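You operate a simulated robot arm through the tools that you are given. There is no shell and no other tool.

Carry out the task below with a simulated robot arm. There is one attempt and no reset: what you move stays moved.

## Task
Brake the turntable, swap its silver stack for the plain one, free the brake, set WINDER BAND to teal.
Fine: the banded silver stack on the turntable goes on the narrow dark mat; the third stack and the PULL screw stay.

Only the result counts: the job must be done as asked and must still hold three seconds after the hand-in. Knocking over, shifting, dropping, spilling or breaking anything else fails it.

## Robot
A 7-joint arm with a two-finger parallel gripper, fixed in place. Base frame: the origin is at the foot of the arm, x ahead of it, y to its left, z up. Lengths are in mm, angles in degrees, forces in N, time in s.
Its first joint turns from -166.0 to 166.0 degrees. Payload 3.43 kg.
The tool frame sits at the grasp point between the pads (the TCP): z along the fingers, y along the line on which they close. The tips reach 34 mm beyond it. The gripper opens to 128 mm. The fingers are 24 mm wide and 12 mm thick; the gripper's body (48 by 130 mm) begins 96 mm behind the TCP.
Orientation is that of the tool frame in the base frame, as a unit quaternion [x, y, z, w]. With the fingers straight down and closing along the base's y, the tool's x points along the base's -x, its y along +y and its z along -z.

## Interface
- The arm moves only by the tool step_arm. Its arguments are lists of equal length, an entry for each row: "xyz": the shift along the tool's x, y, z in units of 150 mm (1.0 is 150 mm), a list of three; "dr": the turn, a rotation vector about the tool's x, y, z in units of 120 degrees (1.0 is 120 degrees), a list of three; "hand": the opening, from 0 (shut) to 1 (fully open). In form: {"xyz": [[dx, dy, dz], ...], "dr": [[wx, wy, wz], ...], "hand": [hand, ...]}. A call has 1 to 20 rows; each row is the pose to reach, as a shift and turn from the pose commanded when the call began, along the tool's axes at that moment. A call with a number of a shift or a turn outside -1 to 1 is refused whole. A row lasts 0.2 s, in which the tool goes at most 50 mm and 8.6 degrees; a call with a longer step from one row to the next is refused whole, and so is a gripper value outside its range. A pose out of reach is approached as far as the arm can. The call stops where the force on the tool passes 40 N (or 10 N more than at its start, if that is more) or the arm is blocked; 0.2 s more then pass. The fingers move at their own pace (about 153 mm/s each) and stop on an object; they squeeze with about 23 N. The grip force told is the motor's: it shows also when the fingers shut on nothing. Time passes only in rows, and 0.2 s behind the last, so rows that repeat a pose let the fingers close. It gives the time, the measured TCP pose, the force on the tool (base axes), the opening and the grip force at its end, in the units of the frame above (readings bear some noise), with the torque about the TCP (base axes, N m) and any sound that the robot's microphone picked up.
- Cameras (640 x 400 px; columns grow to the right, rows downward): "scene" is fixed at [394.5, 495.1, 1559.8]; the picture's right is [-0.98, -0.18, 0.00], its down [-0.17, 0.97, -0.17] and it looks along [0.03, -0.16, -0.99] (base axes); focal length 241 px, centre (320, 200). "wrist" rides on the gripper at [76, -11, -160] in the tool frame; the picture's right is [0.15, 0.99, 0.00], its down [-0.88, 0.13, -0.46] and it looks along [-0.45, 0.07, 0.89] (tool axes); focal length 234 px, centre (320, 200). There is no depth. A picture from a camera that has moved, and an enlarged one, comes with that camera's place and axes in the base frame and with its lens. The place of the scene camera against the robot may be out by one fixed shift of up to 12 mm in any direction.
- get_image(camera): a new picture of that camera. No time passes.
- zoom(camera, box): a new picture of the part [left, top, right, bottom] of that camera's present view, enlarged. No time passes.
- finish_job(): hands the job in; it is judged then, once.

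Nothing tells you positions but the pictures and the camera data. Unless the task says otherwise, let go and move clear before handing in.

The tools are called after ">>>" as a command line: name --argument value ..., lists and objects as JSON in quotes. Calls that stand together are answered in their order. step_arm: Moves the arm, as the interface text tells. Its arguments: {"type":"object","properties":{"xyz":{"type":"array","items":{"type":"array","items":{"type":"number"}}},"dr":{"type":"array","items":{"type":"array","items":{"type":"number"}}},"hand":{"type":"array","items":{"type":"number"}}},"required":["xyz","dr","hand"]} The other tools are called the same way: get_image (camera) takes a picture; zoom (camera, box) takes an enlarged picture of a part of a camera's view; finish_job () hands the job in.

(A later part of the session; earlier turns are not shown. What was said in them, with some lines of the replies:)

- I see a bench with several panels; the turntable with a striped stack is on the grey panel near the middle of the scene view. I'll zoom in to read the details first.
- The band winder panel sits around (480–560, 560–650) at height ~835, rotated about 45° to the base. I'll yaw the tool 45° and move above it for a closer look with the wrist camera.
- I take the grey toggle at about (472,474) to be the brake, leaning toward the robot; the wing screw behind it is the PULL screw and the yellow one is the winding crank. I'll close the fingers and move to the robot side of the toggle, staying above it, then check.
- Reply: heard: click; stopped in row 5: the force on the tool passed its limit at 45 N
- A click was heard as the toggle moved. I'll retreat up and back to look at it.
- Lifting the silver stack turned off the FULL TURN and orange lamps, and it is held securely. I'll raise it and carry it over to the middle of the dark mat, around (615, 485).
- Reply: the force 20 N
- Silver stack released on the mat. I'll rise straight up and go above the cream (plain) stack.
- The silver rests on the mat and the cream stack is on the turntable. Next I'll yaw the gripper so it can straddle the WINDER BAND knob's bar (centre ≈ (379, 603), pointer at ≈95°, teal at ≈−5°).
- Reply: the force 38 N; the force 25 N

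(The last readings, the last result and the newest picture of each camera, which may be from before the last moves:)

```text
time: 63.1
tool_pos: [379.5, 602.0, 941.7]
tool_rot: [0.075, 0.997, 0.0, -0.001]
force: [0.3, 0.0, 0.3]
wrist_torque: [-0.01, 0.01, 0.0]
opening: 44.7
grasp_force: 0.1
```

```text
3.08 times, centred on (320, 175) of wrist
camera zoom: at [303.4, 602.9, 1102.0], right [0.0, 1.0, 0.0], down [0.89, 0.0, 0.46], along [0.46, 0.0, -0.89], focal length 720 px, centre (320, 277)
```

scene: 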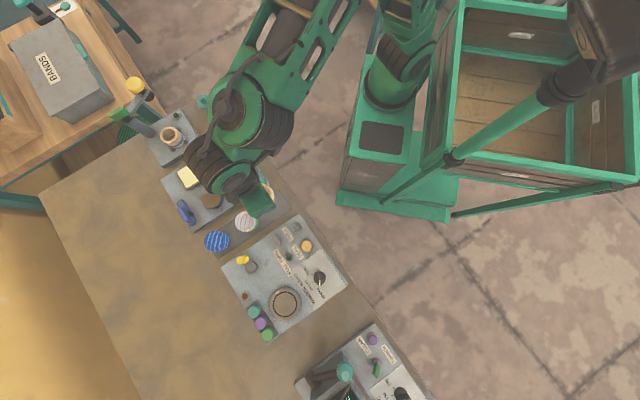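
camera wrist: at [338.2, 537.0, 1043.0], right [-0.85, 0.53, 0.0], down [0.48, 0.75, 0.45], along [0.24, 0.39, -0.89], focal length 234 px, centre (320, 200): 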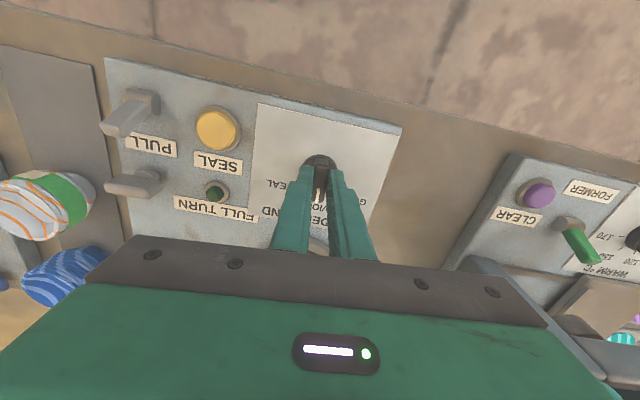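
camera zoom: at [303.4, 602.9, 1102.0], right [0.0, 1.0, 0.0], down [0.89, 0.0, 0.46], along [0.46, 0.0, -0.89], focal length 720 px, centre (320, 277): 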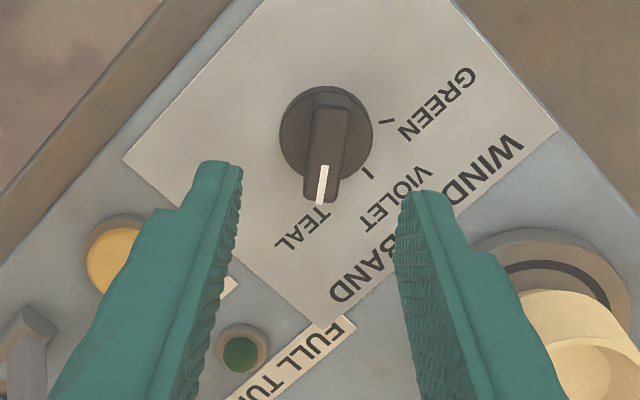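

The pointer now aligns with TEAL. Next I'll free the brake: straddle the toggle with the fingers (closing axis along the toggle's travel) and push it back toward the robot.

>>> step_arm --xyz '[[-0.15, -0.147, -0.05], [-0.3, -0.294, -0.05], [-0.45, -0.44, -0.05], [-0.6, -0.587, -0.05], [-0.758, -0.734, -0.05], [-0.758, -0.734, -0.05]]' --dr '[[0, 0, 0.0605], [0, 0, 0.121], [0, 0, 0.1815], [0, 0, 0.242], [0, 0, 0.3025], [0, 0, 0.3025]]' --hand '[0.4, 0.4, 0.4, 0.4, 0.4, 0.4]'

>>> get_image --camera "wrist"

>>> zoom --camera "wrist" --box '[240, 110, 400, 240]'

>>> zoom --camera "scene" --box '[240, 240, 340, 340]'

```text
time: 64.5
tool_pos: [476.0, 478.7, 950.3]
tool_rot: [0.381, 0.925, 0.0, 0.0]
force: [0.1, -0.8, 0.7]
wrist_torque: [-0.02, 0.02, -0.02]
opening: 51.1
grasp_force: 0.1
```

```text
taken
camera wrist: at [415.2, 524.0, 1110.6], right [0.59, 0.8, 0.0], down [0.72, -0.53, 0.46], along [0.37, -0.27, -0.89], focal length 234 px, centre (320, 200)
```

wrist: 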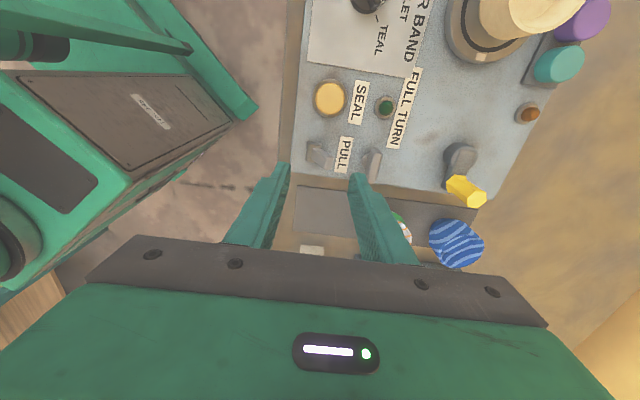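

```text
3.08 times, centred on (320, 175) of wrist
camera zoom: at [415.2, 524.0, 1110.6], right [0.59, 0.8, 0.0], down [0.72, -0.53, 0.46], along [0.37, -0.27, -0.89], focal length 720 px, centre (320, 277)
```

zoom: 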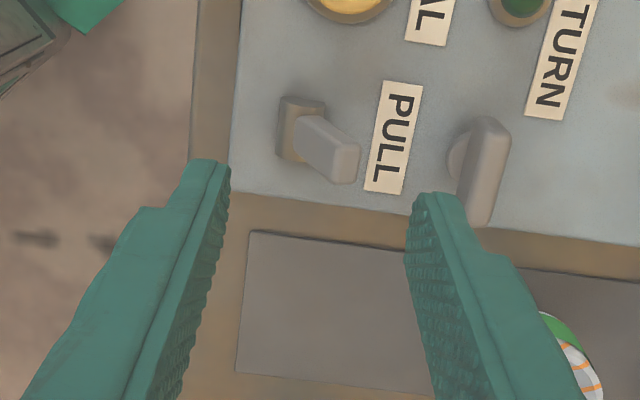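

```text
4.00 times, centred on (290, 290) of scene
camera zoom: at [394.5, 495.1, 1559.8], right [-0.98, -0.18, 0.0], down [-0.17, 0.97, -0.17], along [0.03, -0.16, -0.99], focal length 964 px, centre (440, -160)
```

zoom: 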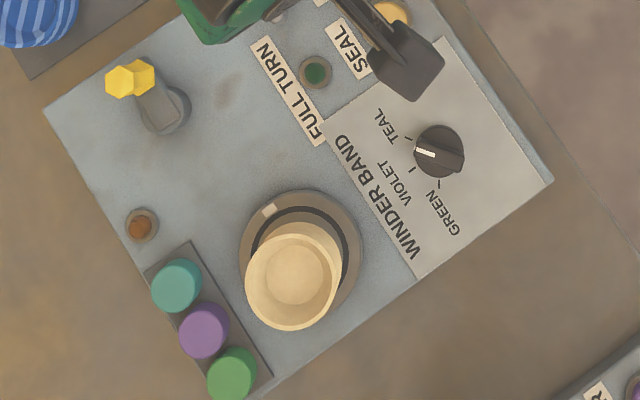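

>>> step_arm --xyz '[[-0.016, 0, 0.1], [-0.016, 0, 0.25], [-0.016, 0, 0.4], [-0.016, 0, 0.48], [-0.016, 0, 0.48]]' --dr '[[0, 0, 0], [0, 0, 0], [0, 0, 0], [0, 0, 0], [0, 0, 0]]' --hand '[0.4375, 0.4375, 0.4375, 0.4375, 0.4375]'

>>> get_image --camera "wrist"

>>> zoom --camera "wrist" --box '[240, 110, 400, 240]'

```text
time: 65.7
tool_pos: [478.7, 476.3, 876.1]
tool_rot: [0.381, 0.924, 0.001, 0.0]
force: [0.5, -0.1, 0.0]
wrist_torque: [0.0, -0.02, -0.01]
opening: 56.0
grasp_force: 0.0
```

```text
taken
camera wrist: at [416.9, 521.6, 1037.4], right [0.59, 0.8, 0.0], down [0.72, -0.53, 0.46], along [0.37, -0.27, -0.89], focal length 234 px, centre (320, 200)
```

wrist: 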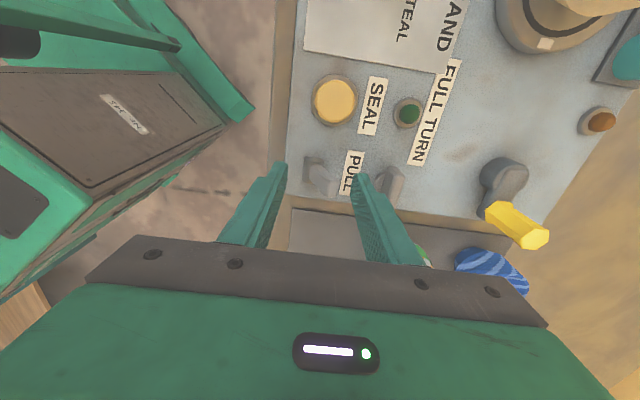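

```text
3.08 times, centred on (320, 175) of wrist
camera zoom: at [416.9, 521.6, 1037.4], right [0.59, 0.8, 0.0], down [0.72, -0.53, 0.46], along [0.37, -0.27, -0.89], focal length 720 px, centre (320, 277)
```

zoom: 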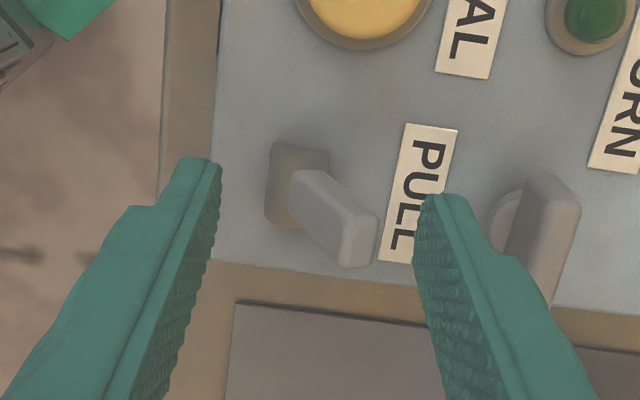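

>>> step_arm --xyz '[[0, -0.05, 0], [0, -0.1, 0], [0, -0.14, 0], [0, -0.17, 0], [0, -0.2, 0], [0, -0.23, 0]]' --dr '[[0, 0, 0], [0, 0, 0], [0, 0, 0], [0, 0, 0], [0, 0, 0], [0, 0, 0]]' --hand '[0.4375, 0.4375, 0.4375, 0.4375, 0.4375, 0.4375]'

>>> zoom --camera "wrist" --box '[240, 110, 400, 240]'

```text
time: 67.1
tool_pos: [454.1, 451.7, 877.3]
tool_rot: [0.38, 0.925, -0.001, 0.0]
force: [0.0, 0.7, -0.1]
wrist_torque: [-0.02, 0.04, 0.0]
opening: 56.1
grasp_force: 0.0
heard: click
```

```text
3.08 times, centred on (320, 175) of wrist
camera zoom: at [392.4, 497.4, 1038.2], right [0.59, 0.8, 0.0], down [0.72, -0.53, 0.46], along [0.37, -0.27, -0.89], focal length 720 px, centre (320, 277)
```

zoom: 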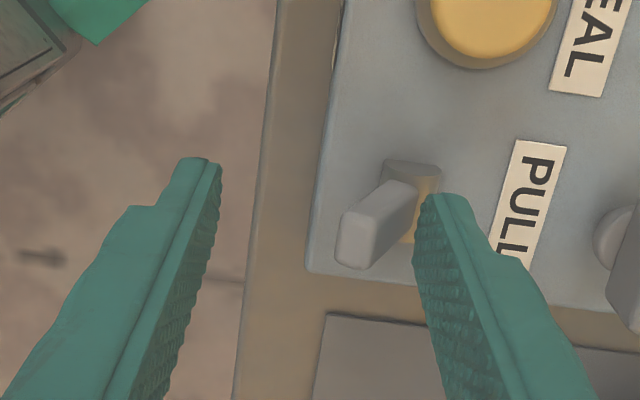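

Click heard; the lever leans back toward the robot (brake free). I'll lift clear and check everything.

>>> step_arm --xyz '[[0, 0, -0.1], [0, 0, -0.3], [0, 0, -0.55], [0, 0, -0.75], [0, 0, -0.75]]' --dr '[[0, 0, 0], [0, 0, 0], [0, 0, 0], [0, 0, 0], [0, 0, 0]]' --hand '[0.4375, 0.4375, 0.4375, 0.4375, 0.4375]'

>>> get_image --camera "wrist"

>>> zoom --camera "wrist" --box '[300, 0, 500, 170]'

>>> zoom --camera "scene" --box '[190, 190, 340, 350]'

```text
time: 68.3
tool_pos: [454.4, 452.1, 991.8]
tool_rot: [0.382, 0.924, 0.0, 0.0]
force: [1.3, 0.0, 0.5]
wrist_torque: [0.01, 0.01, 0.03]
opening: 56.1
grasp_force: 0.0
```

```text
taken
camera wrist: at [393.3, 497.5, 1152.4], right [0.59, 0.8, 0.0], down [0.72, -0.53, 0.46], along [0.37, -0.27, -0.89], focal length 234 px, centre (320, 200)
```

wrist: 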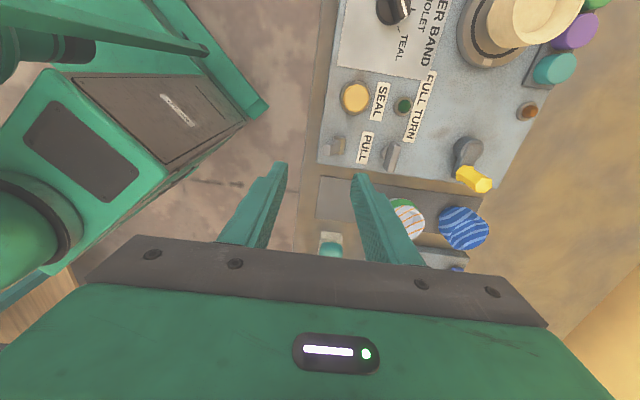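

```text
2.35 times, centred on (400, 85) of wrist
camera zoom: at [393.3, 497.5, 1152.4], right [0.59, 0.8, 0.0], down [0.72, -0.53, 0.46], along [0.37, -0.27, -0.89], focal length 551 px, centre (132, 471)
```

zoom: 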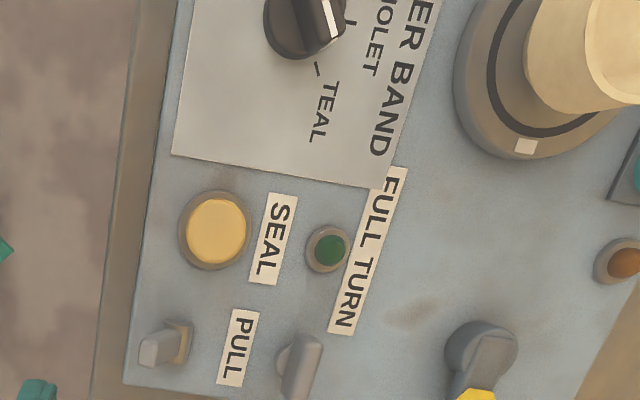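

```text
2.50 times, centred on (265, 270) of scene
camera zoom: at [394.5, 495.1, 1559.8], right [-0.98, -0.18, 0.0], down [-0.17, 0.97, -0.17], along [0.03, -0.16, -0.99], focal length 603 px, centre (458, 25)
```

zoom: 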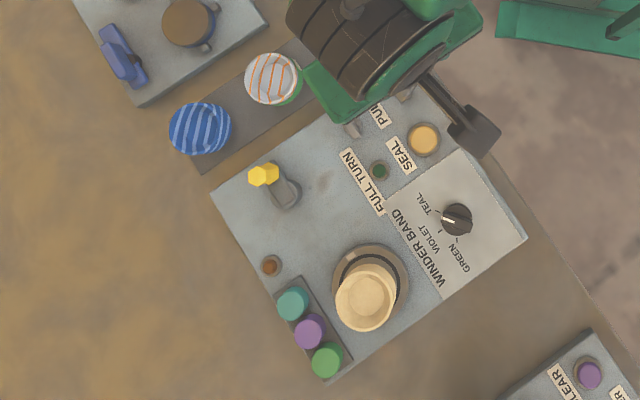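

I'll check how well the cream stack is centred by putting the wrist camera directly above the turntable.

>>> step_arm --xyz '[[0.1, 0.2, 0], [0.2, 0.42, 0], [0.283, 0.625, 0], [0.283, 0.625, 0]]' --dr '[[0, 0, 0], [0, 0, 0], [0, 0, 0], [0, 0, 0]]' --hand '[0.4375, 0.4375, 0.4375, 0.4375]'

>>> step_arm --xyz '[[0.1, 0.2, 0], [0.2, 0.42, 0], [0.283, 0.625, 0], [0.283, 0.625, 0]]' --dr '[[0, 0, 0], [0, 0, 0], [0, 0, 0], [0, 0, 0]]' --hand '[0.4375, 0.4375, 0.4375, 0.4375]'

>>> get_image --camera "wrist"

>>> zoom --camera "wrist" --box '[250, 20, 400, 140]'

>>> zoom --camera "scene" --box '[270, 220, 350, 310]'

```text
time: 69.3
tool_pos: [491.1, 547.3, 993.2]
tool_rot: [0.382, 0.924, 0.0, 0.001]
force: [0.3, -1.5, 0.1]
wrist_torque: [-0.01, -0.03, -0.05]
opening: 56.0
grasp_force: 0.0
```

```text
time: 70.3
tool_pos: [527.2, 644.3, 991.2]
tool_rot: [0.381, 0.925, 0.0, 0.0]
force: [-0.4, -0.5, -0.5]
wrist_torque: [0.02, 0.0, 0.03]
opening: 56.2
grasp_force: 0.0
```

```text
taken
camera wrist: at [465.5, 689.7, 1151.0], right [0.59, 0.8, 0.0], down [0.72, -0.53, 0.46], along [0.37, -0.27, -0.89], focal length 234 px, centre (320, 200)
```

wrist: 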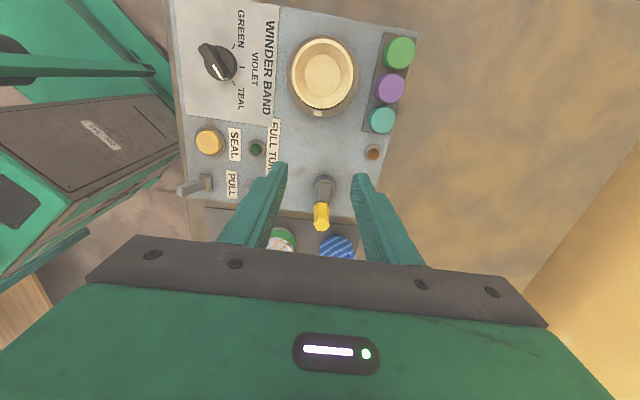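

```text
3.33 times, centred on (325, 80) of wrist
camera zoom: at [465.5, 689.7, 1151.0], right [0.59, 0.8, 0.0], down [0.72, -0.53, 0.46], along [0.37, -0.27, -0.89], focal length 781 px, centre (303, 600)
```

zoom: 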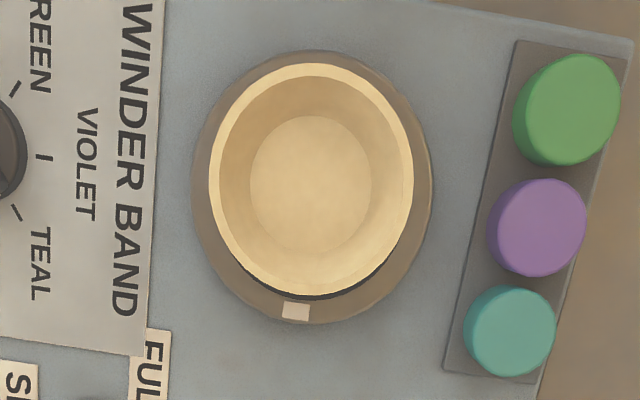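

```text
4.44 times, centred on (310, 265) of scene
camera zoom: at [394.5, 495.1, 1559.8], right [-0.98, -0.18, 0.0], down [-0.17, 0.97, -0.17], along [0.03, -0.16, -0.99], focal length 1072 px, centre (364, -89)
```

zoom: 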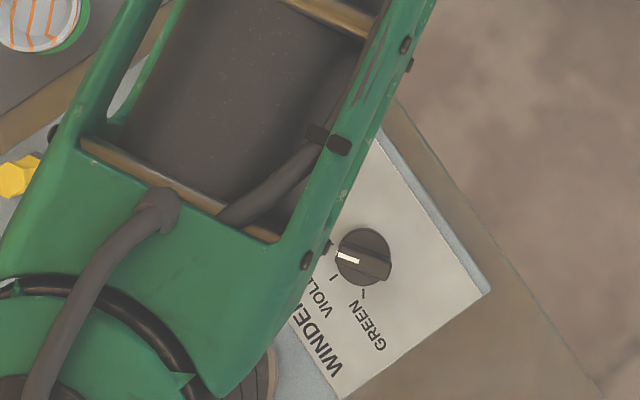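

>>> zoom --camera "wrist" --box '[170, 0, 320, 120]'

>>> zoom --camera "wrist" --box '[170, 120, 400, 270]'

```text
3.33 times, centred on (245, 60) of wrist
camera zoom: at [465.5, 689.7, 1151.0], right [0.59, 0.8, 0.0], down [0.72, -0.53, 0.46], along [0.37, -0.27, -0.89], focal length 781 px, centre (570, 667)
```

zoom: 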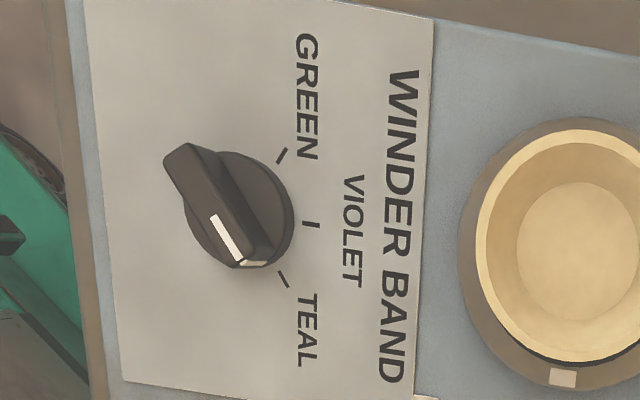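

```text
2.67 times, centred on (285, 195) of wrist
camera zoom: at [465.5, 689.7, 1151.0], right [0.59, 0.8, 0.0], down [0.72, -0.53, 0.46], along [0.37, -0.27, -0.89], focal length 624 px, centre (413, 213)
```

zoom: 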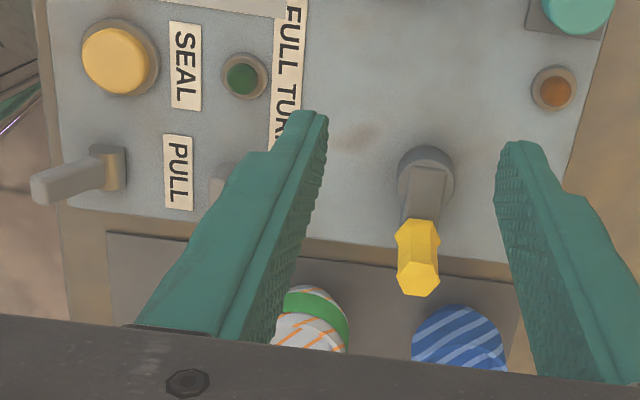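

Everything checks out. The cream stack is centred on the turntable, the banded silver stack is on the dark mat, the knob points to TEAL, the brake toggle is back in its original position, and the PULL screw and blue stack are undisturbed. I'll rise clear and hand in.

>>> step_arm --xyz '[[0, 0, -0.2], [0, 0, -0.4], [0, 0, -0.6], [0, 0, -0.6], [0, 0, -0.6]]' --dr '[[0, 0, 0], [0, 0, 0], [0, 0, 0], [0, 0, 0], [0, 0, 0]]' --hand '[0.4375, 0.4375, 0.4375, 0.4375, 0.4375]'

>>> finish_job

```text
time: 71.5
tool_pos: [528.0, 646.4, 1081.8]
tool_rot: [0.382, 0.924, 0.0, 0.001]
force: [-0.5, 0.7, -0.8]
wrist_torque: [-0.02, 0.01, 0.04]
opening: 56.1
grasp_force: 0.1
```

```text
The job is handed in.
```

I finished the job and handed it in; the final pictures show everything where you asked, but no result came back with the hand-in.

- **Brake:** I took the unlabelled grey toggle beside the PULL label to be the brake and pushed it over before the swap. Afterwards I pushed it back to its starting position. It clicked both times, but I had no direct check that it locks the turntable.
- **Stacks:** The banded silver stack is in the middle of the narrow dark mat. I took the cream stack to be the plain one, and it now sits on the turntable, about 1.5 mm off centre.
- **WINDER BAND:** The knob's pointer lines up with the TEAL mark.
- **Left alone:** I did not touch the blue striped stack, the PULL screw or the yellow crank. I took the wing-shaped screw to be the PULL screw.

The FULL TURN and orange lamps both went out when I lifted the silver stack. They stayed off with the cream one in place, probably because it has no band yet.
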